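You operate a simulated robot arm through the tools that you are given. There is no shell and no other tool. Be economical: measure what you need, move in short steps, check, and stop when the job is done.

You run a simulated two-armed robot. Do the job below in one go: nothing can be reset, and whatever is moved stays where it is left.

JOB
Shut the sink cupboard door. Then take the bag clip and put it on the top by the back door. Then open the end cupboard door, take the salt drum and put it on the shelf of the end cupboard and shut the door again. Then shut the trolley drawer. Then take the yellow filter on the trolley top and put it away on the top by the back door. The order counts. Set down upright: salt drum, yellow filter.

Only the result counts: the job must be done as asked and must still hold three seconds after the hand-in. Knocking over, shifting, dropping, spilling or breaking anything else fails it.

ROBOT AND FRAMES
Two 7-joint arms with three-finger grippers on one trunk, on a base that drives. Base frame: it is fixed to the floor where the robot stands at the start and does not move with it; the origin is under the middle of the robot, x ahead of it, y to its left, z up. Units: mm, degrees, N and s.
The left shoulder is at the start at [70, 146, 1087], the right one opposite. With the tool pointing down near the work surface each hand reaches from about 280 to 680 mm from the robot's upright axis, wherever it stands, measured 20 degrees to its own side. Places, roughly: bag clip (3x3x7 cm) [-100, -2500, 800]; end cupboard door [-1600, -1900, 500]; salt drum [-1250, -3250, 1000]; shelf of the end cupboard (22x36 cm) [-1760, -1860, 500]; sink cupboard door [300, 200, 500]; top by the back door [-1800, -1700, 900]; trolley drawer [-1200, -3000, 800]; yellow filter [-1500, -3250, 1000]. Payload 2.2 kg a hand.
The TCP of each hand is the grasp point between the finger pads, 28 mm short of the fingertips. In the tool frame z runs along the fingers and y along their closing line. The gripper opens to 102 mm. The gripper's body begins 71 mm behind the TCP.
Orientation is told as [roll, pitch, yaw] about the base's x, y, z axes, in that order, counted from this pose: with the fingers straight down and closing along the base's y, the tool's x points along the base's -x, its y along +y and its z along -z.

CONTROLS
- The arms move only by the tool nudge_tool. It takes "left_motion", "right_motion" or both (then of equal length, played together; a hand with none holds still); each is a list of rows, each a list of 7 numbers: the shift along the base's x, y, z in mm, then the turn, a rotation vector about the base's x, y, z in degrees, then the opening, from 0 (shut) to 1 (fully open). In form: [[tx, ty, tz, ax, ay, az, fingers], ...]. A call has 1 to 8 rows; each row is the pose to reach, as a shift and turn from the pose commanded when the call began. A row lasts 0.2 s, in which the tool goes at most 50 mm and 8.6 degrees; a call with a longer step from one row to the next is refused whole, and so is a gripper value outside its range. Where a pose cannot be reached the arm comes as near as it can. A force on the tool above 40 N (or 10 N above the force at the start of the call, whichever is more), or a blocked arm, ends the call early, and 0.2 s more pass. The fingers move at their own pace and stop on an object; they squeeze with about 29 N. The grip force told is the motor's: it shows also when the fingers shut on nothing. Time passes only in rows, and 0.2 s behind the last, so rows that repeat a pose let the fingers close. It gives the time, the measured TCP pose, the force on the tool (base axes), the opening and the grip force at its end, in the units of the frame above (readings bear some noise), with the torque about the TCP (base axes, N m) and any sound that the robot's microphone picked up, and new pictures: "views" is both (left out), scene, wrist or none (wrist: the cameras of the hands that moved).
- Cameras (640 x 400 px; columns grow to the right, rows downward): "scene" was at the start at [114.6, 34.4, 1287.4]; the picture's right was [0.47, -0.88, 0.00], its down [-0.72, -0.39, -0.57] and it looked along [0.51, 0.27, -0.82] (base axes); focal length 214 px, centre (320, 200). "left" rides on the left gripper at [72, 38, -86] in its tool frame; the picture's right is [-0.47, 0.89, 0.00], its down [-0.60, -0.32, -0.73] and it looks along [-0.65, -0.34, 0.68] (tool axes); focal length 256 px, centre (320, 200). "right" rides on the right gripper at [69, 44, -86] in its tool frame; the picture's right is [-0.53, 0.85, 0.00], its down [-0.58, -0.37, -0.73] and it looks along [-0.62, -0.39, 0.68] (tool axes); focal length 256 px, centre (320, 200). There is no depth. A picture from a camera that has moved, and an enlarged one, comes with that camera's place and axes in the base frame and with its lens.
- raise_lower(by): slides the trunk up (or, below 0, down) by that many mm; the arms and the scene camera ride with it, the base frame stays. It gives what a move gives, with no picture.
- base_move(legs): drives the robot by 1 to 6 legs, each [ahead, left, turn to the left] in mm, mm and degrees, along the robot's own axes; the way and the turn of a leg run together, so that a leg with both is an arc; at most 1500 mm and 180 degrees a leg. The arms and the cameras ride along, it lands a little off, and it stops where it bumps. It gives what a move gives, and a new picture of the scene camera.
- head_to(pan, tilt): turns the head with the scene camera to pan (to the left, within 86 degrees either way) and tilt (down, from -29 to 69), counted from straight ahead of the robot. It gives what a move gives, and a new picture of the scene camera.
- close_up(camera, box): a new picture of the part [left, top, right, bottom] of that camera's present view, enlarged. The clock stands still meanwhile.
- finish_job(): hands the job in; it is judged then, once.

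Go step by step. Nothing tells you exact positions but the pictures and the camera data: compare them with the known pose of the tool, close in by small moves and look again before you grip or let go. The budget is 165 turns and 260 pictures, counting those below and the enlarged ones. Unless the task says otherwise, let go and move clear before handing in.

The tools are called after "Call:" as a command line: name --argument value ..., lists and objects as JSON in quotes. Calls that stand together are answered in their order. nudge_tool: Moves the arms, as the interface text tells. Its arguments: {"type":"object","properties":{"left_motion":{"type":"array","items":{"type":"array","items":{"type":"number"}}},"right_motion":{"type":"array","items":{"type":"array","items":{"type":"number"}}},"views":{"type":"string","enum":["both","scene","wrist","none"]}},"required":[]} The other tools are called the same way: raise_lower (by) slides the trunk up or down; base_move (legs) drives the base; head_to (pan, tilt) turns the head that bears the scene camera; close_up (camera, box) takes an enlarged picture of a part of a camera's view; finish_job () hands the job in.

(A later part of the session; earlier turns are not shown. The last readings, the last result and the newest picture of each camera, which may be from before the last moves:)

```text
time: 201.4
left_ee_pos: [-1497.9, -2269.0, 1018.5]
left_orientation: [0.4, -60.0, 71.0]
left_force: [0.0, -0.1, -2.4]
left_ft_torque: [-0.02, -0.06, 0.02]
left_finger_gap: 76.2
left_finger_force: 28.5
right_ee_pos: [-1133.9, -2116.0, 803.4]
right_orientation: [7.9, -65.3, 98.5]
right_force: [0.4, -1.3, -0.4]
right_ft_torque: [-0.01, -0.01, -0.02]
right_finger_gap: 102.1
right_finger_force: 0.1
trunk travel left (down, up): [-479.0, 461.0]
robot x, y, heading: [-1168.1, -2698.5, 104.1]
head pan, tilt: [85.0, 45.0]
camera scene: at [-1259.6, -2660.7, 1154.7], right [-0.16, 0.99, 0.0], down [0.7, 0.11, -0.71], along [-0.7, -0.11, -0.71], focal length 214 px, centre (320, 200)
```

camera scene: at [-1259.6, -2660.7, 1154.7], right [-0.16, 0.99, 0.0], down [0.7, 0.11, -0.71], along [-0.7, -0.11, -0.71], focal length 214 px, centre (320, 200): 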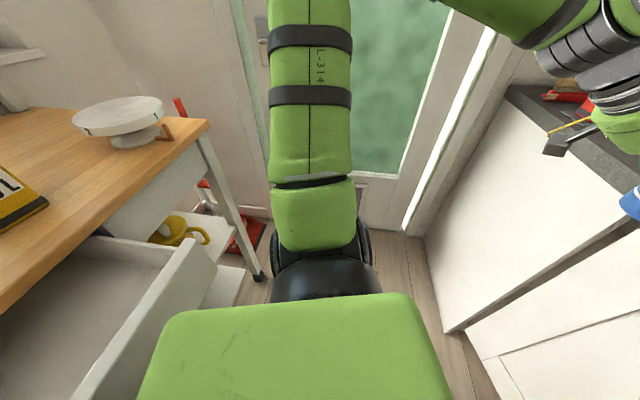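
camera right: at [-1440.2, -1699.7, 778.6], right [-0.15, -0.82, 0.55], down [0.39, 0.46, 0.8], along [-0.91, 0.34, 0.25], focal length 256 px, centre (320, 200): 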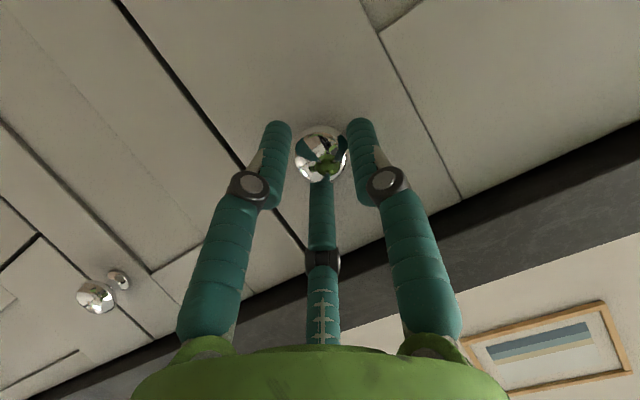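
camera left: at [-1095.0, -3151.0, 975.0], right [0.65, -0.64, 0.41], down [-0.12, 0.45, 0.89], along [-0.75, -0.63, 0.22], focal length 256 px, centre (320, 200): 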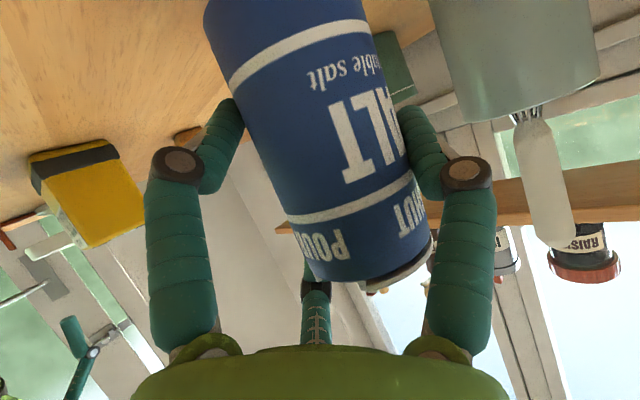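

The drawer is still open behind me; the base only touched it. I'll raise the trunk so nothing can catch the door, drive away well clear of its edge, and turn to face the cupboard.

Call:
raise_lower --by 130

Call:
base_move --legs '[[194, -461, 0], [449, -266, 0], [0, 0, 76]]'

Call:
head_to --pan 0 --tilt 35

```text
time: 203.0
left_ee_pos: [-1499.3, -2270.2, 1148.5]
left_orientation: [0.5, -59.8, 71.1]
left_force: [-0.5, -0.1, -3.4]
left_ft_torque: [-0.02, -0.05, -0.02]
left_finger_gap: 76.0
left_finger_force: 29.1
right_ee_pos: [-1133.3, -2116.5, 931.8]
right_orientation: [7.4, -65.2, 98.7]
right_force: [-1.2, 0.3, 1.0]
right_ft_torque: [-0.03, -0.01, -0.01]
right_finger_gap: 102.0
right_finger_force: 0.0
trunk travel left (down, up): [-609.0, 331.0]
robot x, y, heading: [-1169.7, -2697.0, 104.1]
head pan, tilt: [85.0, 45.0]
```

```text
time: 211.8
left_ee_pos: [-1130.8, -2114.0, 1147.8]
left_orientation: [0.5, -59.9, 148.3]
left_force: [-0.2, -0.2, -2.8]
left_ft_torque: [0.02, 0.0, 0.03]
left_finger_gap: 75.6
left_finger_force: 29.1
right_ee_pos: [-1199.5, -1723.7, 932.5]
right_orientation: [7.4, -65.2, 176.0]
right_force: [0.4, 0.7, 0.3]
right_ft_torque: [0.01, -0.02, -0.01]
right_finger_gap: 102.5
right_finger_force: 0.1
trunk travel left (down, up): [-609.0, 331.0]
robot x, y, heading: [-638.2, -1888.5, -178.8]
head pan, tilt: [85.0, 45.0]
camera scene: at [-695.6, -1968.5, 1284.7], right [-1.0, 0.06, 0.0], down [0.05, 0.71, -0.71], along [-0.05, -0.71, -0.71], focal length 214 px, centre (320, 200)
```

scene: 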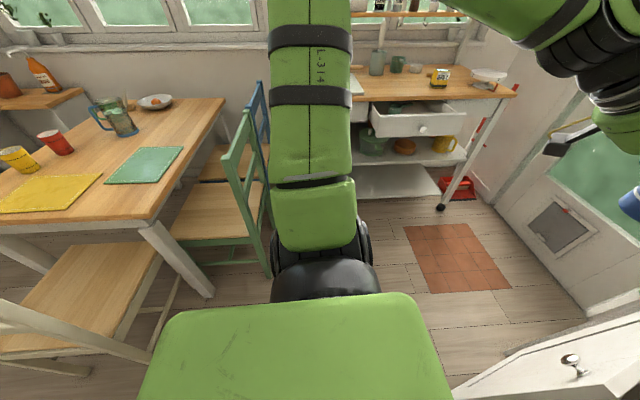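

```text
time: 213.4
left_ee_pos: [-1130.3, -2113.9, 1149.0]
left_orientation: [0.5, -59.9, 148.3]
left_force: [0.0, 0.3, -3.1]
left_ft_torque: [0.03, -0.05, 0.0]
left_finger_gap: 75.5
left_finger_force: 29.0
right_ee_pos: [-1199.8, -1724.3, 933.0]
right_orientation: [7.6, -65.2, 175.9]
right_force: [-0.1, -0.1, 0.2]
right_ft_torque: [-0.01, -0.02, -0.01]
right_finger_gap: 102.1
right_finger_force: 0.1
trunk travel left (down, up): [-609.0, 331.0]
robot x, y, heading: [-642.6, -1888.5, -178.9]
head pan, tilt: [0.0, 35.0]
camera scene: at [-778.4, -1889.5, 1299.5], right [-0.02, 1.0, 0.0], down [0.57, 0.01, -0.82], along [-0.82, -0.02, -0.57], focal length 214 px, centre (320, 200)
```

scene: 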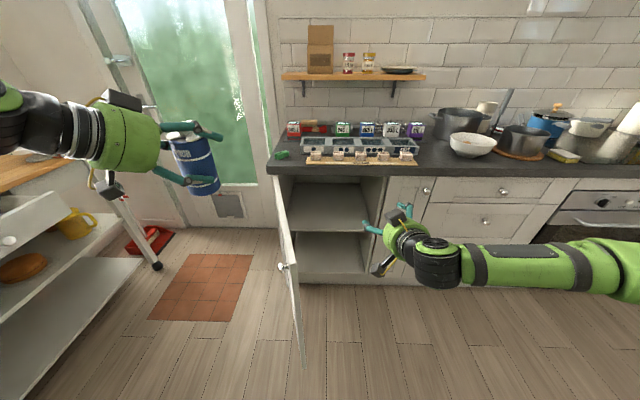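

I can see the shelf (z ≈ 500) and the door at about 78°. I'll push the door a bit further open from inside with the right hand, by lowering the trunk and strafing left.

Call:
raise_lower --by -190

Call:
base_move --legs '[[0, 340, 0]]'

```text
time: 215.5
left_ee_pos: [-1130.9, -2113.5, 958.4]
left_orientation: [0.4, -60.0, 148.3]
left_force: [-0.2, 1.2, -2.4]
left_ft_torque: [0.05, -0.02, -0.02]
left_finger_gap: 75.7
left_finger_force: 28.8
right_ee_pos: [-1198.8, -1722.9, 742.6]
right_orientation: [7.5, -65.2, 175.9]
right_force: [-0.2, -0.6, 0.3]
right_ft_torque: [0.04, -0.01, 0.0]
right_finger_gap: 102.4
right_finger_force: 0.0
trunk travel left (down, up): [-419.0, 521.0]
robot x, y, heading: [-643.3, -1886.5, -178.4]
head pan, tilt: [0.0, 35.0]
```

```text
time: 217.7
left_ee_pos: [-1118.4, -2463.5, 958.8]
left_orientation: [0.5, -59.9, 148.9]
left_force: [0.6, -0.5, -2.8]
left_ft_torque: [0.03, -0.02, -0.02]
left_finger_gap: 75.2
left_finger_force: 29.3
right_ee_pos: [-1191.7, -2073.3, 743.8]
right_orientation: [7.5, -65.2, 176.7]
right_force: [-0.4, 0.2, 0.3]
right_ft_torque: [-0.01, 0.02, 0.0]
right_finger_gap: 102.0
right_finger_force: 0.1
trunk travel left (down, up): [-419.0, 521.0]
robot x, y, heading: [-633.1, -2233.2, -178.1]
head pan, tilt: [0.0, 35.0]
camera scene: at [-768.5, -2234.3, 1109.5], right [-0.03, 1.0, 0.0], down [0.57, 0.02, -0.82], along [-0.82, -0.03, -0.57], focal length 214 px, centre (320, 200)
```

scene: 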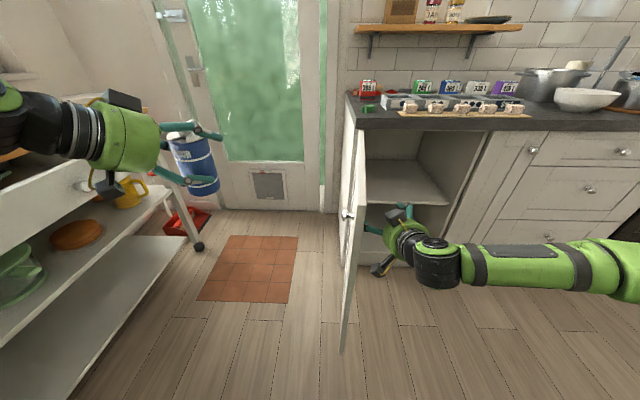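

Call:
base_move --legs '[[0, 80, 0], [0, -150, 0]]'

```text
time: 218.7
left_ee_pos: [-1116.5, -2502.7, 956.7]
left_orientation: [0.0, -59.5, 149.1]
left_force: [0.1, 0.3, -2.6]
left_ft_torque: [0.02, -0.02, 0.0]
left_finger_gap: 75.3
left_finger_force: 29.2
right_ee_pos: [-1189.7, -2105.0, 742.0]
right_orientation: [6.5, -65.1, 176.0]
right_force: [1.5, 3.4, -1.2]
right_ft_torque: [0.0, 0.03, 0.17]
right_finger_gap: 99.9
right_finger_force: 0.1
trunk travel left (down, up): [-419.0, 521.0]
robot x, y, heading: [-629.9, -2270.1, -178.1]
head pan, tilt: [0.0, 35.0]
stopped in leg 1: the force on the tool passed its limit at 150 N (the readings are from after the stop); the commanded pose is now the measured one
camera scene: at [-766.7, -2274.6, 1109.5], right [-0.03, 1.0, 0.0], down [0.57, 0.02, -0.82], along [-0.82, -0.03, -0.57], focal length 214 px, centre (320, 200)
```

scene: 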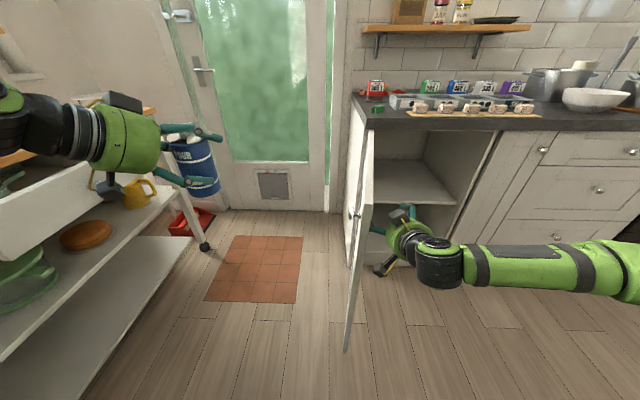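

The door is at its stop, about 97° open. I'll strafe right to in front of the cupboard and fold the right hand down out of the way.

Call:
raise_lower --by 80

Call:
base_move --legs '[[0, -660, -1.8]]'

Call:
nudge_tool --right_motion '[[5, 0, 0, 0, -8, 0, 0.5], [10, 0, 5, 0, -16, 0, 0.3], [15, 0, 10, 0, -24, 0, 0], [20, 5, 15, 0, -32, 0, 0], [25, 10, 20, 0, -40, 0, 0], [30, 15, 25, 0, -48, 0, 0], [35, 20, 30, 0, -56, 0, 0], [40, 25, 35, 0, -60, 0, 0]]' --views "scene"

```text
time: 219.8
left_ee_pos: [-1118.7, -2501.6, 1038.3]
left_orientation: [0.4, -59.7, 148.9]
left_force: [0.3, -0.5, -2.4]
left_ft_torque: [-0.01, 0.01, -0.04]
left_finger_gap: 75.2
left_finger_force: 28.6
right_ee_pos: [-1191.0, -2103.6, 822.7]
right_orientation: [7.1, -65.3, 175.4]
right_force: [2.0, 6.3, -0.4]
right_ft_torque: [-0.12, -0.05, 0.28]
right_finger_gap: 99.6
right_finger_force: 0.1
trunk travel left (down, up): [-499.0, 441.0]
robot x, y, heading: [-628.0, -2269.7, -178.1]
head pan, tilt: [0.0, 35.0]
```

```text
time: 223.5
left_ee_pos: [-1135.0, -1818.8, 1037.7]
left_orientation: [0.2, -59.6, 146.9]
left_force: [0.0, 0.2, -2.4]
left_ft_torque: [0.02, -0.04, 0.0]
left_finger_gap: 70.1
left_finger_force: 29.0
right_ee_pos: [-1190.4, -1418.5, 822.5]
right_orientation: [6.7, -65.1, 173.6]
right_force: [-0.2, -0.5, -0.9]
right_ft_torque: [0.0, 0.01, 0.02]
right_finger_gap: 102.0
right_finger_force: 0.1
trunk travel left (down, up): [-499.0, 441.0]
robot x, y, heading: [-638.1, -1605.3, 179.8]
head pan, tilt: [0.0, 35.0]
camera scene: at [-775.3, -1604.1, 1189.5], right [0.01, 1.0, 0.0], down [0.57, 0.0, -0.82], along [-0.82, 0.01, -0.57], focal length 214 px, centre (320, 200)
```

scene: 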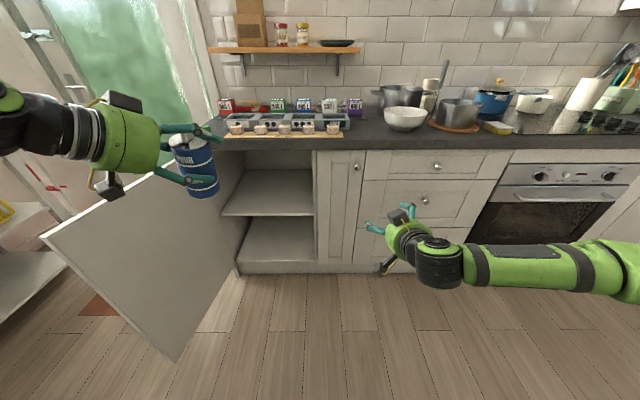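

```text
time: 225.3
left_ee_pos: [-1135.1, -1818.0, 1036.9]
left_orientation: [0.2, -59.7, 146.8]
left_force: [-0.1, 0.1, -3.5]
left_ft_torque: [0.01, 0.0, 0.01]
left_finger_gap: 70.0
left_finger_force: 29.3
right_ee_pos: [-1151.0, -1393.0, 857.1]
right_orientation: [1.2, -5.2, 177.4]
right_force: [-0.3, -0.3, 0.7]
right_ft_torque: [0.04, 0.01, -0.02]
right_finger_gap: 2.0
right_finger_force: 29.1
trunk travel left (down, up): [-499.0, 441.0]
robot x, y, heading: [-638.2, -1602.7, 179.7]
head pan, tilt: [0.0, 35.0]
camera scene: at [-775.2, -1604.1, 1189.5], right [0.01, 1.0, 0.0], down [0.57, 0.0, -0.82], along [-0.82, 0.01, -0.57], focal length 214 px, centre (320, 200)
```

scene: 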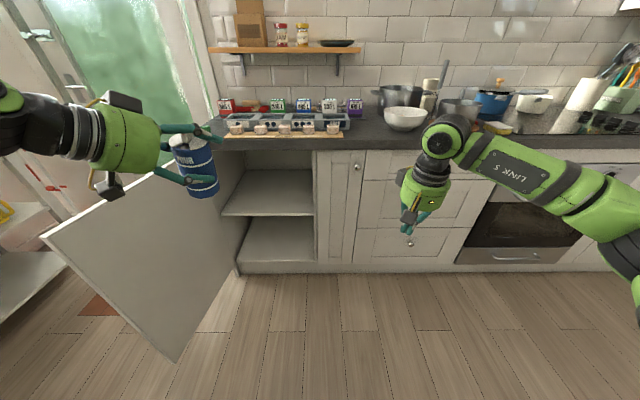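

The left finger gap has shrunk from 77 to 70 mm, so the drum may be creeping in the grip. I'll check it.

Call:
close_up --camera "left" --box '[0, 0, 640, 400]'

Call:
close_up --camera "scene" --box '[80, 80, 320, 280]'

```text
1.00 times, centred on (320, 200) of left (not enlarged: the box is as wide or as high as the picture)
camera zoom: at [-1062.4, -1911.6, 1017.7], right [-0.68, -0.61, 0.4], down [0.45, 0.09, 0.89], along [-0.58, 0.78, 0.21], focal length 256 px, centre (320, 200)
```

zoom: 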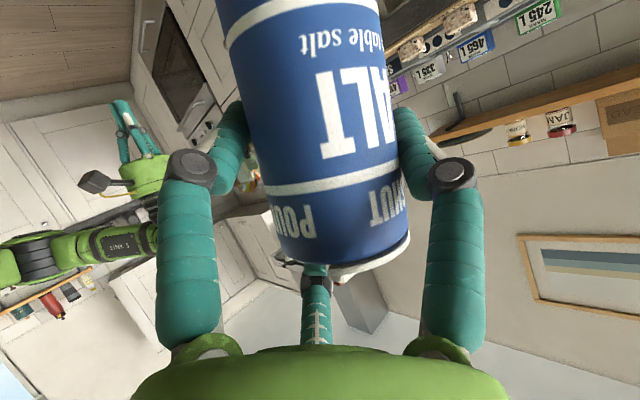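

```text
2.00 times, centred on (200, 180) of scene
camera zoom: at [-775.2, -1604.1, 1189.5], right [0.01, 1.0, 0.0], down [0.57, 0.0, -0.82], along [-0.82, 0.01, -0.57], focal length 429 px, centre (560, 240)
```

zoom: 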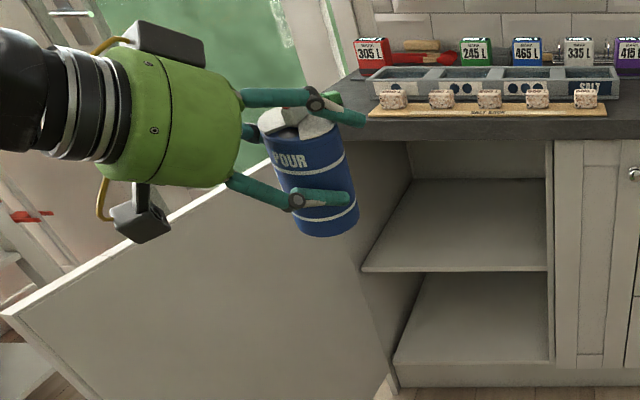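

The drum has crept about 16 mm forward in the grip, though it is steady now. I'll move gently straight to the shelf, starting by lowering the trunk.

Call:
raise_lower --by -390

Call:
base_move --legs '[[120, 0, 0]]'

```text
time: 229.1
left_ee_pos: [-1134.8, -1818.6, 647.7]
left_orientation: [0.2, -59.7, 146.7]
left_force: [-0.2, -0.3, -3.0]
left_ft_torque: [0.05, -0.01, -0.01]
left_finger_gap: 69.7
left_finger_force: 29.3
right_ee_pos: [-1151.7, -1392.6, 467.4]
right_orientation: [1.1, -5.2, 177.3]
right_force: [0.1, -0.1, 0.3]
right_ft_torque: [0.01, 0.01, 0.01]
right_finger_gap: 2.2
right_finger_force: 29.3
trunk travel left (down, up): [-109.0, 831.0]
robot x, y, heading: [-636.2, -1601.7, 179.6]
head pan, tilt: [0.0, 35.0]
```

```text
time: 230.3
left_ee_pos: [-1252.4, -1818.4, 647.9]
left_orientation: [0.2, -59.7, 146.8]
left_force: [-0.4, 0.0, -2.8]
left_ft_torque: [0.05, -0.01, 0.02]
left_finger_gap: 69.5
left_finger_force: 28.6
right_ee_pos: [-1269.5, -1392.1, 467.4]
right_orientation: [1.2, -5.3, 177.3]
right_force: [1.2, -0.4, 0.1]
right_ft_torque: [0.01, -0.01, 0.03]
right_finger_gap: 2.1
right_finger_force: 29.0
trunk travel left (down, up): [-109.0, 831.0]
robot x, y, heading: [-756.1, -1603.5, 179.5]
head pan, tilt: [0.0, 35.0]
camera scene: at [-893.5, -1603.1, 799.5], right [0.01, 1.0, 0.0], down [0.57, 0.0, -0.82], along [-0.82, 0.01, -0.57], focal length 214 px, centre (320, 200)
```

scene: 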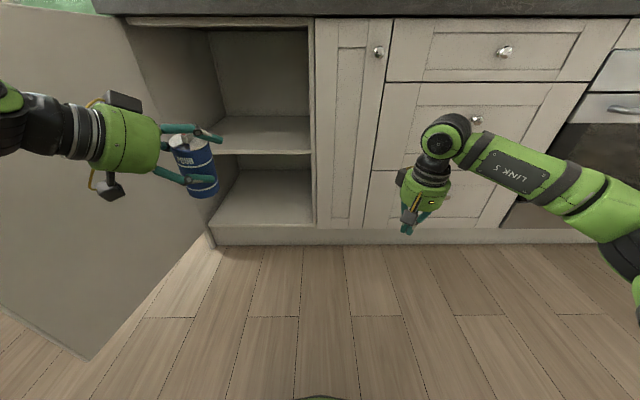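

It's stable at 69.5 mm. The shelf surface is at about z 505. I'll pull the right hand back for clearance and drive the drum into the opening.

Call:
nudge_tool --right_motion '[[30, 0, 20, 0, 0, 0, 0], [60, 0, 40, 0, 0, 0, 0], [90, 10, 60, 0, 0, 0, 0], [110, 20, 70, 0, 0, 0, 0]]' --views "none"

Call:
base_move --legs '[[150, 15, 0], [140, 15, 0]]'

Call:
close_up --camera "left" --box '[0, 0, 640, 400]'

```text
time: 231.3
left_ee_pos: [-1252.7, -1817.5, 647.7]
left_orientation: [0.3, -59.8, 146.8]
left_force: [-0.2, -0.3, -2.1]
left_ft_torque: [0.01, -0.01, -0.02]
left_finger_gap: 69.4
left_finger_force: 28.3
right_ee_pos: [-1160.8, -1373.0, 537.9]
right_orientation: [1.0, -5.2, 177.3]
right_force: [0.5, 0.3, -0.3]
right_ft_torque: [0.0, 0.0, 0.0]
right_finger_gap: 1.9
right_finger_force: 28.7
trunk travel left (down, up): [-109.0, 831.0]
robot x, y, heading: [-756.3, -1606.7, 179.6]
head pan, tilt: [0.0, 35.0]
```

```text
time: 233.6
left_ee_pos: [-1545.6, -1845.8, 646.9]
left_orientation: [0.2, -59.7, 146.9]
left_force: [-0.1, 0.3, -2.3]
left_ft_torque: [0.02, 0.0, -0.03]
left_finger_gap: 69.1
left_finger_force: 28.5
right_ee_pos: [-1455.7, -1400.8, 536.6]
right_orientation: [1.3, -5.3, 177.5]
right_force: [0.8, 0.1, -0.2]
right_ft_torque: [-0.01, 0.0, 0.01]
right_finger_gap: 2.3
right_finger_force: 28.8
trunk travel left (down, up): [-109.0, 831.0]
robot x, y, heading: [-1048.2, -1629.3, 179.5]
head pan, tilt: [0.0, 35.0]
camera scene: at [-1187.1, -1630.7, 799.5], right [0.01, 1.0, 0.0], down [0.57, 0.0, -0.82], along [-0.82, 0.01, -0.57], focal length 214 px, centre (320, 200)
```

scene: 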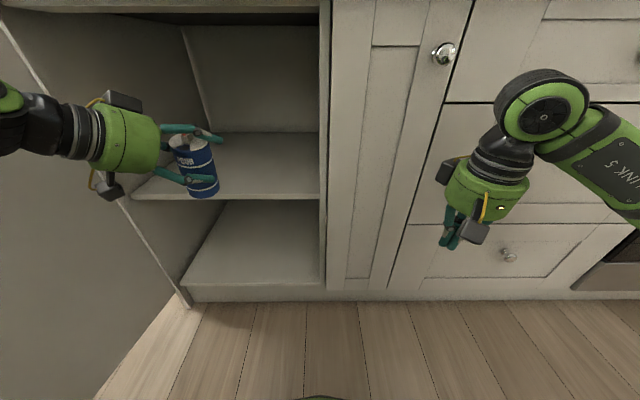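

```text
1.00 times, centred on (320, 200) of left (not enlarged: the box is as wide or as high as the picture)
camera zoom: at [-1473.7, -1938.6, 627.7], right [-0.68, -0.61, 0.4], down [0.45, 0.09, 0.89], along [-0.58, 0.78, 0.21], focal length 256 px, centre (320, 200)
```

zoom: 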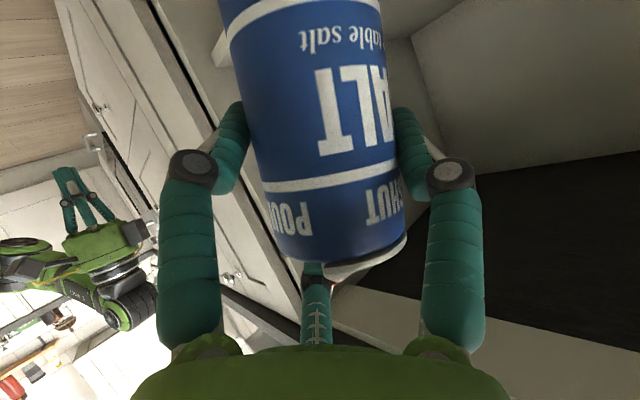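

The drum is entering the opening about 55 mm above the shelf. I'll extend the arm slowly inwards.

Call:
nudge_tool --left_motion '[[-20, 0, 0, 0, 0, 0, 0], [-40, 0, 0, 0, 0, 0, 0], [-60, 0, 0, 0, 0, 0, 0], [-80, 0, 0, 0, 0, 0, 0], [-100, 0, 0, 0, 0, 0, 0], [-120, 0, 0, 0, 0, 0, 0], [-140, 0, 0, 0, 0, 0, 0], [-160, 0, 0, 0, 0, 0, 0]]' --views "both"

```text
time: 235.4
left_ee_pos: [-1706.4, -1844.2, 645.8]
left_orientation: [0.2, -59.6, 146.9]
left_force: [-0.4, 0.5, -2.1]
left_ft_torque: [0.02, -0.07, -0.03]
left_finger_gap: 69.0
left_finger_force: 28.8
right_ee_pos: [-1454.5, -1400.1, 536.0]
right_orientation: [1.2, -5.3, 177.4]
right_force: [0.5, -0.7, -0.3]
right_ft_torque: [0.0, 0.03, 0.0]
right_finger_gap: 2.0
right_finger_force: 28.9
trunk travel left (down, up): [-109.0, 831.0]
robot x, y, heading: [-1050.8, -1632.1, 179.3]
head pan, tilt: [0.0, 35.0]
camera scene: at [-1187.2, -1630.8, 799.4], right [0.01, 1.0, 0.0], down [0.57, 0.0, -0.82], along [-0.82, 0.01, -0.57], focal length 214 px, centre (320, 200)
camera left: at [-1635.3, -1937.5, 627.1], right [-0.68, -0.61, 0.4], down [0.45, 0.09, 0.89], along [-0.58, 0.78, 0.21], focal length 256 px, centre (320, 200)
```

scene: 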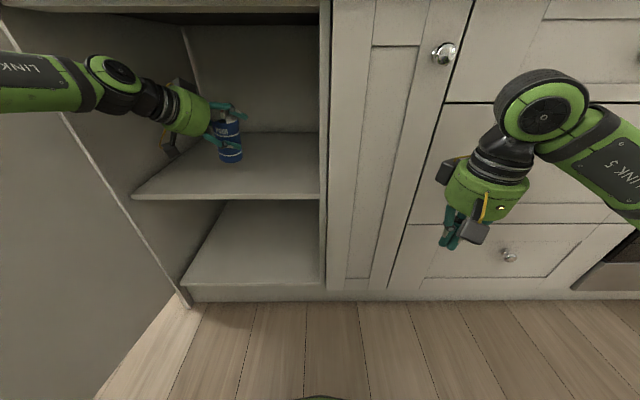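
left: 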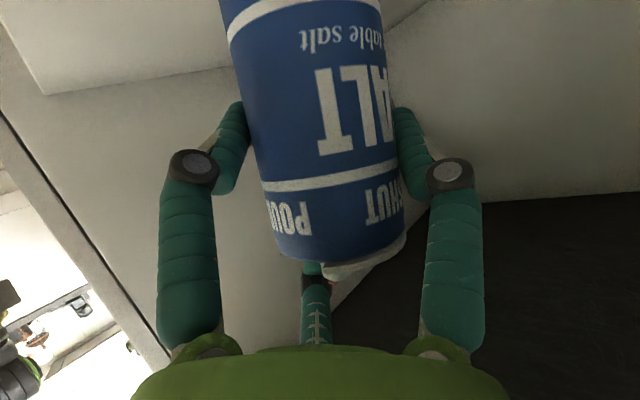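

Now lowering gently until the drum touches the shelf.

Call:
nudge_tool --left_motion '[[0, 0, -15, 0, 0, 0, 0], [0, 0, -30, 0, 0, 0, 0], [0, 0, -40, 0, 0, 0, 0], [0, 0, -46, 0, 0, 0, 0], [0, 0, -52, 0, 0, 0, 0], [0, 0, -56, 0, 0, 0, 0], [0, 0, -60, 0, 0, 0, 0]]' --views "both"

```text
time: 237.0
left_ee_pos: [-1707.2, -1844.9, 587.1]
left_orientation: [0.2, -59.6, 146.8]
left_force: [-0.4, -0.2, -2.3]
left_ft_torque: [0.01, -0.01, -0.01]
left_finger_gap: 69.4
left_finger_force: 28.8
right_ee_pos: [-1454.9, -1400.2, 537.3]
right_orientation: [1.2, -5.3, 177.4]
right_force: [0.4, -0.5, -0.6]
right_ft_torque: [-0.03, -0.01, -0.02]
right_finger_gap: 2.0
right_finger_force: 29.3
trunk travel left (down, up): [-109.0, 831.0]
robot x, y, heading: [-1047.7, -1633.3, 179.8]
head pan, tilt: [0.0, 35.0]
camera scene: at [-1187.0, -1630.7, 799.5], right [0.01, 1.0, 0.0], down [0.57, 0.0, -0.82], along [-0.82, 0.01, -0.57], focal length 214 px, centre (320, 200)
camera left: at [-1634.1, -1938.0, 568.3], right [-0.68, -0.62, 0.4], down [0.45, 0.09, 0.89], along [-0.58, 0.78, 0.21], focal length 256 px, centre (320, 200)
```

scene: 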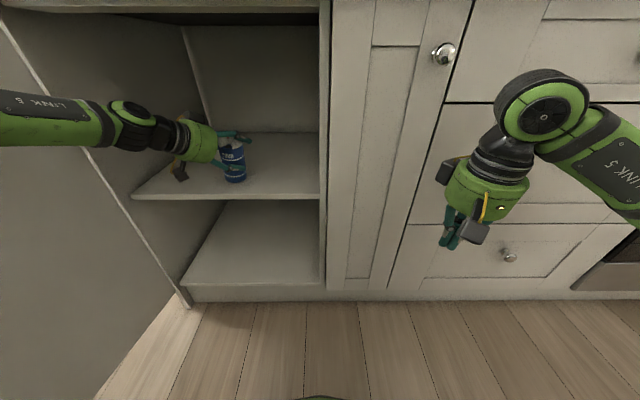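
left: 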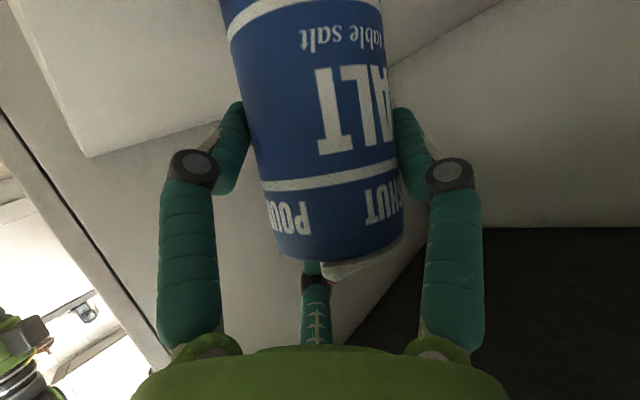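

Call:
nudge_tool --left_motion '[[0, 0, -5, 0, 0, 0, 0], [0, 0, -10, 0, 0, 0, 0], [0, 0, -14, 0, 0, 0, 0], [0, 0, -18, 0, 0, 0, 0], [0, 0, -22, 0, 0, 0, 0], [0, 0, -25, 0, 0, 0, 0]]' --views "scene"

Call:
close_up --camera "scene" --box '[120, 90, 330, 220]'

```text
time: 238.1
left_ee_pos: [-1708.7, -1844.1, 587.0]
left_orientation: [1.9, -61.7, 145.7]
left_force: [-2.1, 1.3, 11.6]
left_ft_torque: [0.14, 0.11, 0.03]
left_finger_gap: 69.1
left_finger_force: 28.6
right_ee_pos: [-1453.9, -1400.3, 537.5]
right_orientation: [1.2, -5.4, 177.4]
right_force: [-0.3, 0.4, -0.6]
right_ft_torque: [0.03, 0.0, -0.01]
right_finger_gap: 2.1
right_finger_force: 29.2
trunk travel left (down, up): [-109.0, 831.0]
robot x, y, heading: [-1053.1, -1630.6, 179.8]
head pan, tilt: [0.0, 35.0]
stopped in row 5 (left hand): the force on the tool passed its limit at 41 N (the readings are from after the stop); the commanded pose is now the measured one
camera scene: at [-1185.7, -1630.1, 799.3], right [0.01, 1.0, 0.0], down [0.57, 0.0, -0.82], along [-0.82, 0.01, -0.57], focal length 214 px, centre (320, 200)
```

scene: 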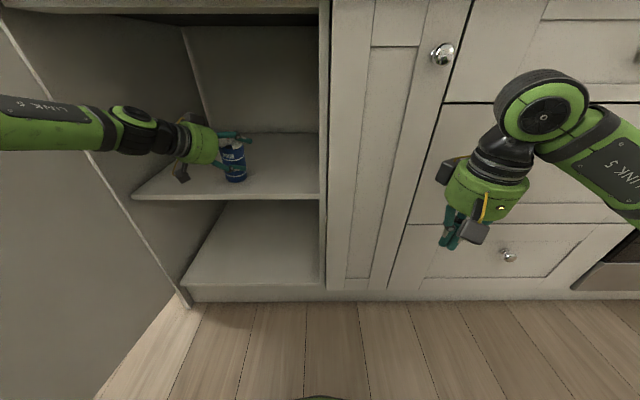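

```text
3.05 times, centred on (225, 155) of scene
camera zoom: at [-1185.7, -1630.1, 799.3], right [0.01, 1.0, 0.0], down [0.57, 0.0, -0.82], along [-0.82, 0.01, -0.57], focal length 654 px, centre (610, 337)
```

zoom: 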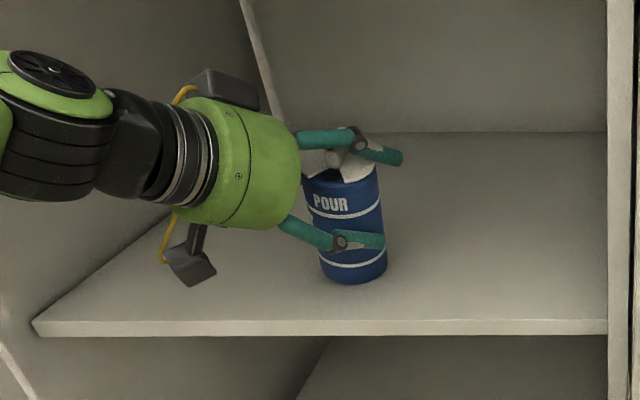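

The drum is standing on the shelf. I'll release it and check before withdrawing.

Call:
nudge_tool --left_motion '[[0, 0, 1, 0, 0, 0, 0], [0, 0, 1, 0, 0, 0, 0.8], [0, 0, 1, 0, 0, 0, 1], [0, 0, 1, 0, 0, 0, 1]]' --views "both"

Call:
close_up --camera "scene" --box '[120, 90, 330, 220]'

```text
time: 239.1
left_ee_pos: [-1707.0, -1844.1, 583.2]
left_orientation: [1.4, -61.0, 146.0]
left_force: [-0.3, 1.1, -0.6]
left_ft_torque: [0.01, -0.01, 0.0]
left_finger_gap: 101.9
left_finger_force: 0.0
right_ee_pos: [-1454.6, -1400.3, 537.0]
right_orientation: [1.1, -5.5, 177.4]
right_force: [0.6, -0.4, 0.2]
right_ft_torque: [-0.01, 0.03, 0.02]
right_finger_gap: 1.9
right_finger_force: 28.5
trunk travel left (down, up): [-109.0, 831.0]
robot x, y, heading: [-1052.2, -1631.2, 179.4]
head pan, tilt: [0.0, 35.0]
camera scene: at [-1186.8, -1630.6, 799.5], right [0.01, 1.0, 0.0], down [0.57, 0.0, -0.82], along [-0.82, 0.01, -0.57], focal length 214 px, centre (320, 200)
camera left: at [-1635.5, -1937.4, 561.3], right [-0.67, -0.62, 0.42], down [0.47, 0.09, 0.88], along [-0.58, 0.78, 0.23], focal length 256 px, centre (320, 200)
```

scene: 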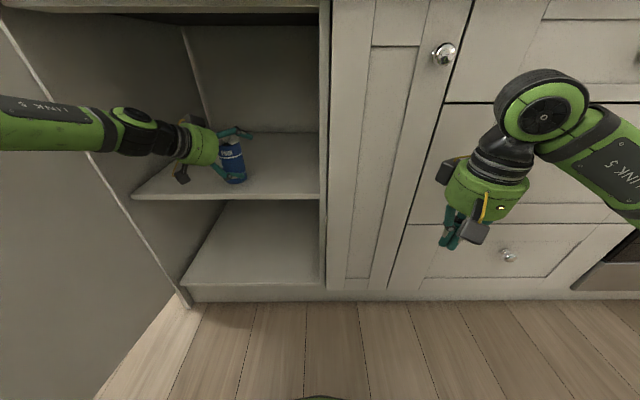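
left: 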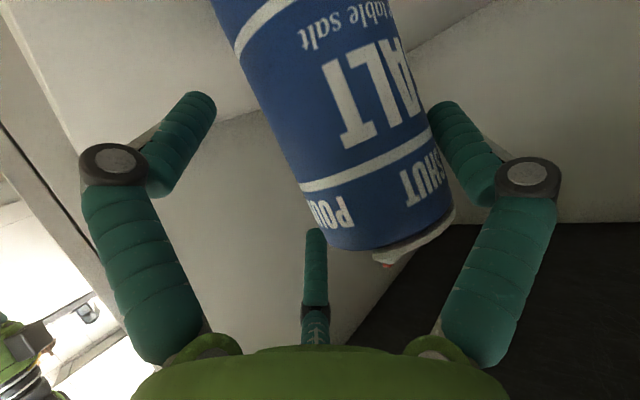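

```text
3.05 times, centred on (225, 155) of scene
camera zoom: at [-1186.8, -1630.6, 799.5], right [0.01, 1.0, 0.0], down [0.57, 0.0, -0.82], along [-0.82, 0.01, -0.57], focal length 654 px, centre (610, 337)
```

zoom: 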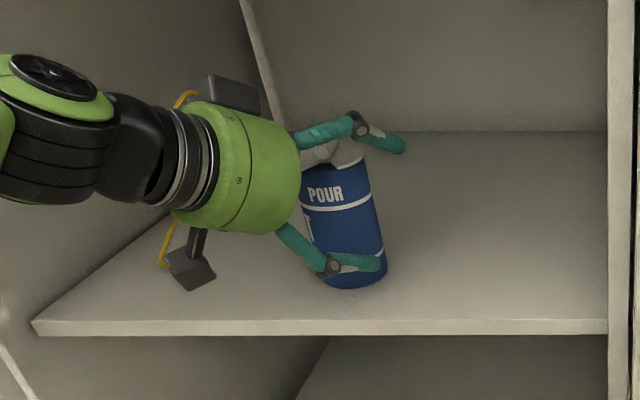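

It now stands upright and free. I'll centre the fingers around it slightly and withdraw slowly along the pointing direction.

Call:
nudge_tool --left_motion '[[-4, -7, 1, 0, 0, 0, 1], [-6, -11, 1, 0, 0, 0, 1], [11, -22, 1, 0, 0, 0, 1], [28, -33, 2, 0, 0, 0, 1], [45, -44, 3, 0, 0, 0, 1], [70, -60, 5, 0, 0, 0, 1], [100, -80, 10, 0, 0, 0, 1]]' --views "both"

Call:
close_up --camera "scene" --box '[120, 90, 330, 220]'

```text
time: 240.7
left_ee_pos: [-1606.7, -1924.3, 592.9]
left_orientation: [1.3, -61.0, 146.0]
left_force: [-0.2, -0.3, 0.1]
left_ft_torque: [0.04, -0.03, -0.03]
left_finger_gap: 101.9
left_finger_force: 0.1
right_ee_pos: [-1455.1, -1400.7, 538.0]
right_orientation: [1.1, -5.4, 177.4]
right_force: [0.1, -0.8, 0.1]
right_ft_torque: [-0.01, 0.02, 0.02]
right_finger_gap: 2.2
right_finger_force: 28.4
trunk travel left (down, up): [-109.0, 831.0]
robot x, y, heading: [-1052.7, -1632.7, 179.5]
head pan, tilt: [0.0, 35.0]
camera scene: at [-1186.8, -1630.6, 799.6], right [0.01, 1.0, 0.0], down [0.57, 0.0, -0.82], along [-0.82, 0.01, -0.57], focal length 214 px, centre (320, 200)
camera left: at [-1534.3, -2016.4, 572.6], right [-0.67, -0.62, 0.42], down [0.47, 0.09, 0.88], along [-0.58, 0.78, 0.23], focal length 256 px, centre (320, 200)
```

scene: 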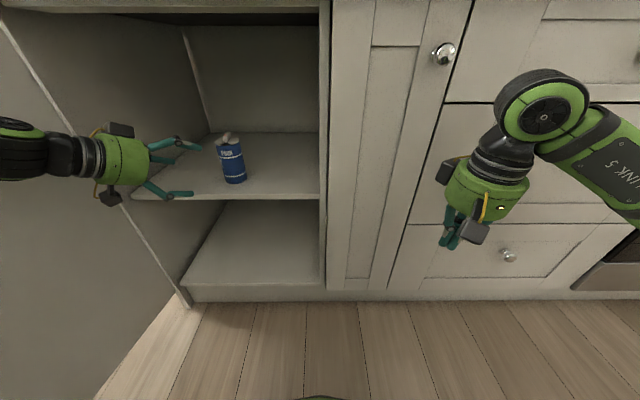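
left: 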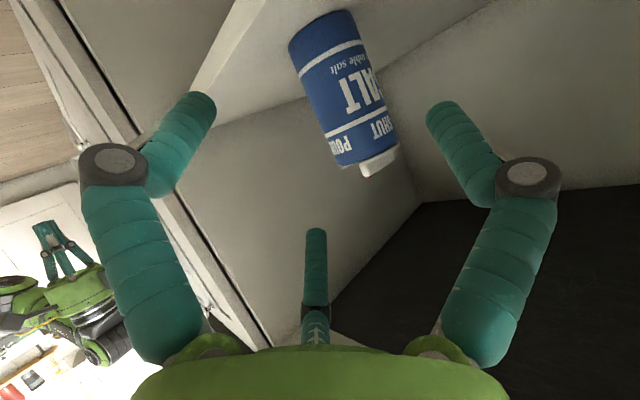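

```text
3.05 times, centred on (225, 155) of scene
camera zoom: at [-1186.8, -1630.6, 799.6], right [0.01, 1.0, 0.0], down [0.57, 0.0, -0.82], along [-0.82, 0.01, -0.57], focal length 654 px, centre (610, 337)
```

zoom: 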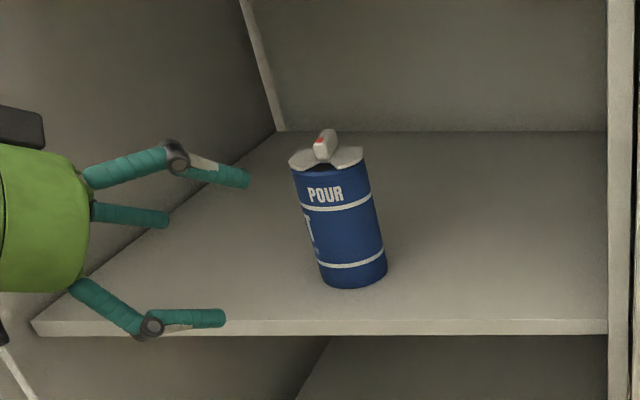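

The salt drum stands upright on the shelf at about [-1712, -1860]. To shut the door I'll repeat the hinge arcs in reverse, pushing its outer face with the left hand. First I'll back out and go around the door's end.

Call:
base_move --legs '[[-430, -40, 0]]'

Call:
raise_lower --by 330

Call:
base_move --legs '[[0, 800, 0], [0, 0, -60]]'

Call:
head_to --pan 35 --tilt 30

```text
time: 243.2
left_ee_pos: [-1194.7, -1884.2, 594.2]
left_orientation: [1.4, -61.1, 145.5]
left_force: [0.1, 0.0, -0.5]
left_ft_torque: [0.01, 0.01, -0.01]
left_finger_gap: 102.0
left_finger_force: 0.1
right_ee_pos: [-1037.8, -1362.6, 538.1]
right_orientation: [1.3, -5.4, 176.9]
right_force: [0.3, 0.5, 0.5]
right_ft_torque: [0.01, 0.02, 0.01]
right_finger_gap: 1.9
right_finger_force: 29.0
trunk travel left (down, up): [-109.0, 831.0]
robot x, y, heading: [-635.4, -1593.6, 179.3]
head pan, tilt: [0.0, 35.0]
camera scene: at [-772.1, -1594.8, 799.6], right [0.02, 1.0, 0.0], down [0.57, -0.01, -0.82], along [-0.82, 0.01, -0.57], focal length 214 px, centre (320, 200)
```

scene: 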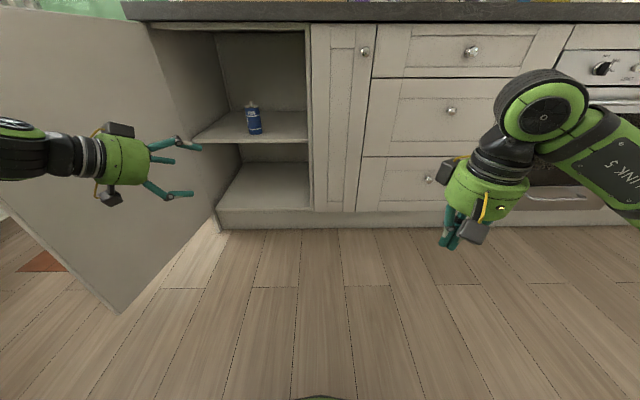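

```text
time: 246.5
left_ee_pos: [-1195.3, -1884.3, 924.2]
left_orientation: [1.3, -61.0, 145.4]
left_force: [1.1, 0.1, -0.5]
left_ft_torque: [-0.01, 0.05, 0.02]
left_finger_gap: 102.1
left_finger_force: 0.1
right_ee_pos: [-1038.0, -1363.2, 867.7]
right_orientation: [1.2, -5.2, 176.9]
right_force: [-0.1, 0.6, 0.6]
right_ft_torque: [0.02, -0.01, 0.01]
right_finger_gap: 2.2
right_finger_force: 28.8
trunk travel left (down, up): [-439.0, 501.0]
robot x, y, heading: [-637.0, -1599.7, 179.0]
head pan, tilt: [0.0, 35.0]
```

```text
time: 250.5
left_ee_pos: [-1209.9, -2652.9, 923.9]
left_orientation: [1.2, -61.1, 145.1]
left_force: [0.3, 0.3, -1.2]
left_ft_torque: [0.01, 0.02, -0.01]
left_finger_gap: 102.2
left_finger_force: 0.0
right_ee_pos: [-1050.1, -2131.7, 867.9]
right_orientation: [1.1, -5.4, 176.5]
right_force: [-0.2, 0.2, -0.5]
right_ft_torque: [0.06, 0.0, 0.02]
right_finger_gap: 2.2
right_finger_force: 29.4
trunk travel left (down, up): [-439.0, 501.0]
robot x, y, heading: [-649.5, -2365.6, 178.8]
head pan, tilt: [0.0, 35.0]
stopped in leg 1: the robot was blocked; the commanded pose is now the measured one
camera scene: at [-786.2, -2366.7, 1129.5], right [0.02, 1.0, 0.0], down [0.57, -0.01, -0.82], along [-0.82, 0.02, -0.57], focal length 214 px, centre (320, 200)
```

scene: 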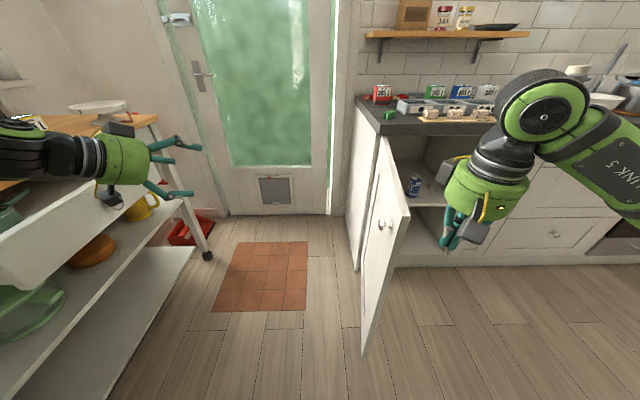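

```text
time: 251.5
left_ee_pos: [-1210.9, -2650.3, 923.9]
left_orientation: [1.4, -60.9, 145.1]
left_force: [0.0, 0.5, 0.5]
left_ft_torque: [-0.01, 0.0, 0.01]
left_finger_gap: 102.0
left_finger_force: 0.0
right_ee_pos: [-1050.5, -2129.9, 868.0]
right_orientation: [1.2, -5.6, 176.3]
right_force: [-0.3, 0.9, -0.7]
right_ft_torque: [-0.01, 0.03, 0.0]
right_finger_gap: 2.0
right_finger_force: 29.5
trunk travel left (down, up): [-439.0, 501.0]
robot x, y, heading: [-651.3, -2370.3, 178.7]
head pan, tilt: [35.0, 30.0]
camera scene: at [-773.3, -2416.8, 1137.3], right [-0.55, 0.83, 0.0], down [0.42, 0.28, -0.87], along [-0.72, -0.48, -0.5], focal length 214 px, centre (320, 200)
```

scene: 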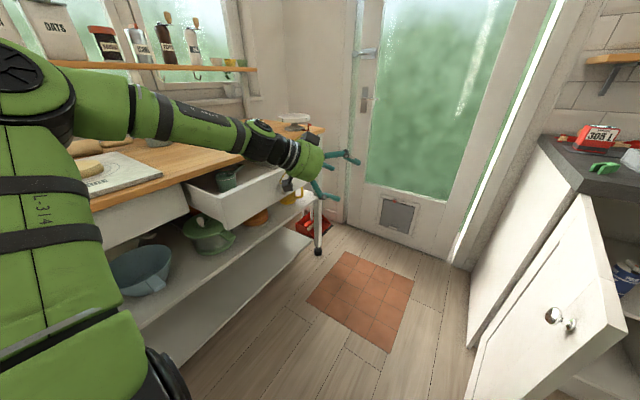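

The base touched the green chair's side, so I'll keep clear of it. The left hand is on the door's outer side. I'll close its fingers, lower it below door-top height and edge away from the chair.

Call:
raise_lower --by -130

Call:
nudge_tool --left_motion '[[0, -20, 0, 0, 0, 0, 0.5], [0, -40, 0, 0, 0, 0, 0], [0, -60, 0, 0, 0, 0, 0]]' --views "none"

Call:
base_move --legs '[[70, 0, 0]]'

Call:
head_to --pan 80 --tilt 50

```text
time: 253.1
left_ee_pos: [-1211.1, -2650.4, 794.3]
left_orientation: [1.4, -61.0, 145.0]
left_force: [0.3, -0.2, 0.6]
left_ft_torque: [0.0, 0.01, -0.01]
left_finger_gap: 101.7
left_finger_force: 0.0
right_ee_pos: [-1049.1, -2130.3, 738.6]
right_orientation: [1.3, -5.4, 176.5]
right_force: [-1.0, -0.3, 0.4]
right_ft_torque: [0.0, -0.01, -0.02]
right_finger_gap: 2.0
right_finger_force: 29.1
trunk travel left (down, up): [-309.0, 631.0]
robot x, y, heading: [-653.2, -2367.2, 178.6]
head pan, tilt: [35.0, 30.0]
```

```text
time: 253.9
left_ee_pos: [-1213.0, -2712.5, 793.2]
left_orientation: [1.5, -61.0, 145.0]
left_force: [0.3, -0.3, 0.0]
left_ft_torque: [-0.03, -0.03, -0.01]
left_finger_gap: 2.2
left_finger_force: 28.5
right_ee_pos: [-1051.6, -2130.9, 737.9]
right_orientation: [1.2, -5.4, 176.3]
right_force: [-0.1, 0.4, -0.6]
right_ft_torque: [0.0, 0.01, 0.03]
right_finger_gap: 2.3
right_finger_force: 28.9
trunk travel left (down, up): [-309.0, 631.0]
robot x, y, heading: [-649.9, -2368.6, 178.8]
head pan, tilt: [35.0, 30.0]
```

```text
time: 254.9
left_ee_pos: [-1282.5, -2710.0, 793.1]
left_orientation: [1.4, -61.0, 145.0]
left_force: [0.9, 0.8, -0.4]
left_ft_torque: [-0.02, 0.0, 0.01]
left_finger_gap: 1.8
left_finger_force: 29.1
right_ee_pos: [-1119.4, -2126.8, 736.5]
right_orientation: [1.2, -5.4, 176.3]
right_force: [-0.4, 0.0, -0.3]
right_ft_torque: [0.03, 0.02, -0.01]
right_finger_gap: 2.2
right_finger_force: 28.8
trunk travel left (down, up): [-309.0, 631.0]
robot x, y, heading: [-719.4, -2366.9, 178.6]
head pan, tilt: [35.0, 30.0]
camera scene: at [-843.0, -2415.1, 1007.2], right [-0.55, 0.83, 0.0], down [0.42, 0.28, -0.87], along [-0.72, -0.48, -0.5], focal length 214 px, centre (320, 200)
```

scene: 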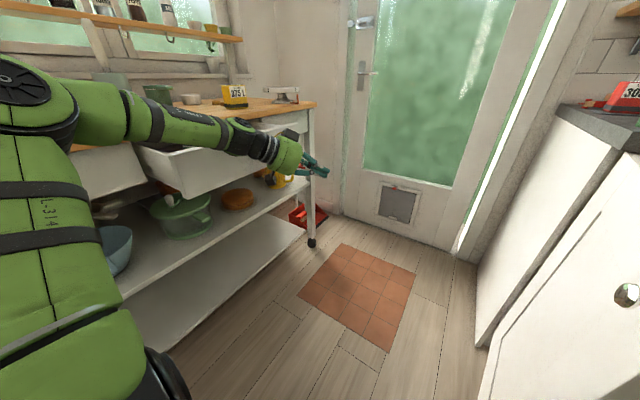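

```text
time: 256.0
left_ee_pos: [-1281.5, -2710.4, 793.5]
left_orientation: [1.5, -61.0, 144.9]
left_force: [0.6, 0.5, -0.1]
left_ft_torque: [0.0, -0.01, 0.0]
left_finger_gap: 2.1
left_finger_force: 29.0
right_ee_pos: [-1118.8, -2127.8, 737.9]
right_orientation: [1.2, -5.3, 176.3]
right_force: [0.3, -0.3, 0.1]
right_ft_torque: [-0.03, -0.01, 0.02]
right_finger_gap: 2.1
right_finger_force: 29.0
trunk travel left (down, up): [-309.0, 631.0]
robot x, y, heading: [-717.6, -2367.1, 179.0]
head pan, tilt: [80.0, 50.0]
camera scene: at [-782.3, -2440.5, 977.9], right [-0.98, 0.2, 0.0], down [0.15, 0.75, -0.64], along [-0.13, -0.63, -0.77], focal length 214 px, centre (320, 200)
```

scene: 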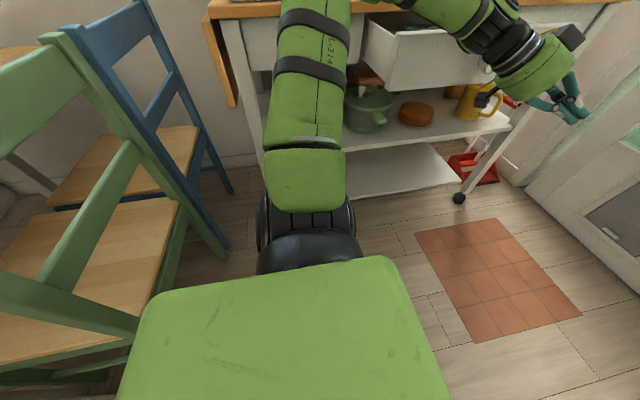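

The way is clear. Turning right 60° will sweep the left hand into the door's outer face and start closing it.

Call:
base_move --legs '[[0, 0, -60]]'

Call:
head_to --pan 20 --tilt 40

```text
time: 259.1
left_ee_pos: [-1285.4, -2031.2, 793.6]
left_orientation: [1.5, -61.1, 82.9]
left_force: [0.7, 0.4, 0.0]
left_ft_torque: [-0.01, 0.0, -0.01]
left_finger_gap: 2.0
left_finger_force: 29.5
right_ee_pos: [-696.9, -1900.7, 737.0]
right_orientation: [1.2, -5.4, 114.3]
right_force: [-0.6, -0.4, -0.3]
right_ft_torque: [0.03, 0.01, 0.0]
right_finger_gap: 2.4
right_finger_force: 28.9
trunk travel left (down, up): [-309.0, 631.0]
robot x, y, heading: [-717.2, -2364.5, 116.4]
head pan, tilt: [80.0, 50.0]
camera scene: at [-813.1, -2343.5, 977.8], right [-0.29, 0.96, 0.0], down [0.73, 0.22, -0.64], along [-0.62, -0.18, -0.77], focal length 214 px, centre (320, 200)
```

scene: 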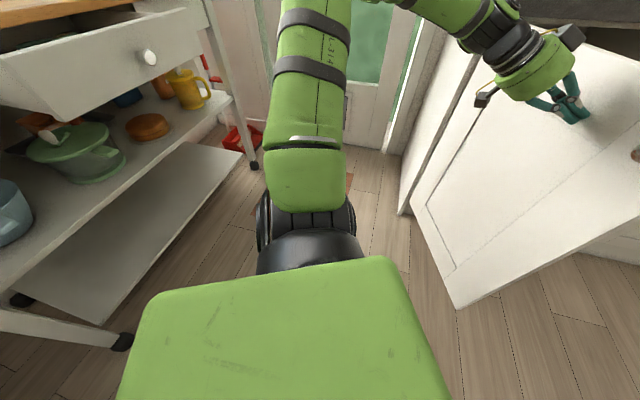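

```text
time: 260.4
left_ee_pos: [-1286.8, -2029.3, 794.3]
left_orientation: [1.5, -61.0, 82.9]
left_force: [0.8, -0.5, -0.5]
left_ft_torque: [-0.02, 0.01, 0.0]
left_finger_gap: 2.1
left_finger_force: 29.0
right_ee_pos: [-696.4, -1900.4, 737.8]
right_orientation: [1.1, -5.4, 114.3]
right_force: [0.6, -0.2, 0.1]
right_ft_torque: [-0.01, 0.01, -0.04]
right_finger_gap: 2.1
right_finger_force: 28.9
trunk travel left (down, up): [-309.0, 631.0]
robot x, y, heading: [-717.3, -2364.9, 116.6]
head pan, tilt: [20.0, 40.0]
camera scene: at [-801.3, -2263.2, 992.0], right [0.69, 0.73, 0.0], down [0.47, -0.44, -0.77], along [-0.56, 0.53, -0.64], focal length 214 px, centre (320, 200)
```

scene: 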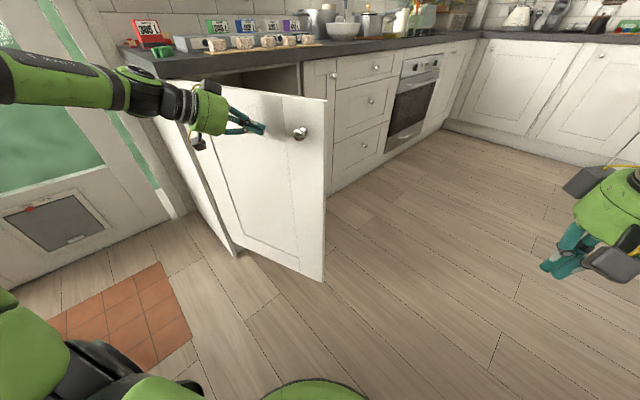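

The door is being pushed shut. Continuing with hinge arcs in the closing direction.

Call:
base_move --legs '[[118, -110, 10], [118, -110, 10], [118, -110, 10], [118, -110, 10], [118, -110, 10]]'

```text
time: 265.9
left_ee_pos: [-1461.8, -1826.9, 793.3]
left_orientation: [1.4, -61.0, 133.7]
left_force: [-0.5, 0.0, -0.2]
left_ft_torque: [0.03, -0.02, 0.0]
left_finger_gap: 1.9
left_finger_force: 29.4
right_ee_pos: [-1188.6, -1288.7, 736.3]
right_orientation: [1.2, -5.4, 165.1]
right_force: [-0.1, 0.2, 0.6]
right_ft_torque: [0.01, -0.01, 0.0]
right_finger_gap: 2.3
right_finger_force: 29.1
trunk travel left (down, up): [-309.0, 631.0]
robot x, y, heading: [-843.2, -1602.5, 167.3]
head pan, tilt: [20.0, 40.0]
camera scene: at [-974.3, -1600.3, 991.9], right [-0.13, 0.99, 0.0], down [0.64, 0.08, -0.77], along [-0.76, -0.1, -0.64], focal length 214 px, centre (320, 200)
```

scene: 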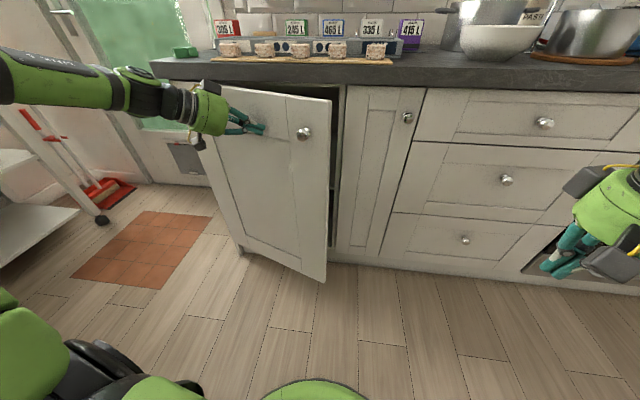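

Call:
base_move --legs '[[115, -110, 10], [115, -110, 10]]'

```text
time: 268.4
left_ee_pos: [-1563.2, -1795.5, 792.9]
left_orientation: [1.4, -61.1, 153.7]
left_force: [-0.1, -0.5, -0.7]
left_ft_torque: [-0.02, -0.01, -0.02]
left_finger_gap: 1.9
left_finger_force: 29.0
right_ee_pos: [-1491.2, -1196.7, 736.8]
right_orientation: [1.1, -5.4, -174.8]
right_force: [-0.9, 0.5, -0.6]
right_ft_torque: [-0.03, -0.01, -0.03]
right_finger_gap: 2.1
right_finger_force: 29.3
trunk travel left (down, up): [-309.0, 631.0]
robot x, y, heading: [-1061.2, -1374.3, -172.4]
head pan, tilt: [20.0, 40.0]
camera scene: at [-1182.8, -1414.9, 992.0], right [-0.46, 0.89, 0.0], down [0.57, 0.3, -0.77], along [-0.68, -0.35, -0.64], focal length 214 px, centre (320, 200)
```

scene: 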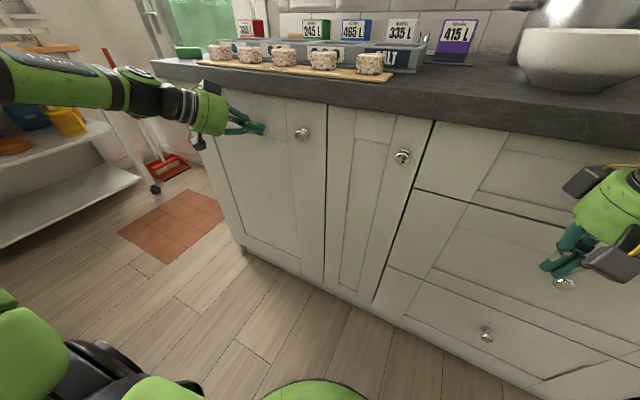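

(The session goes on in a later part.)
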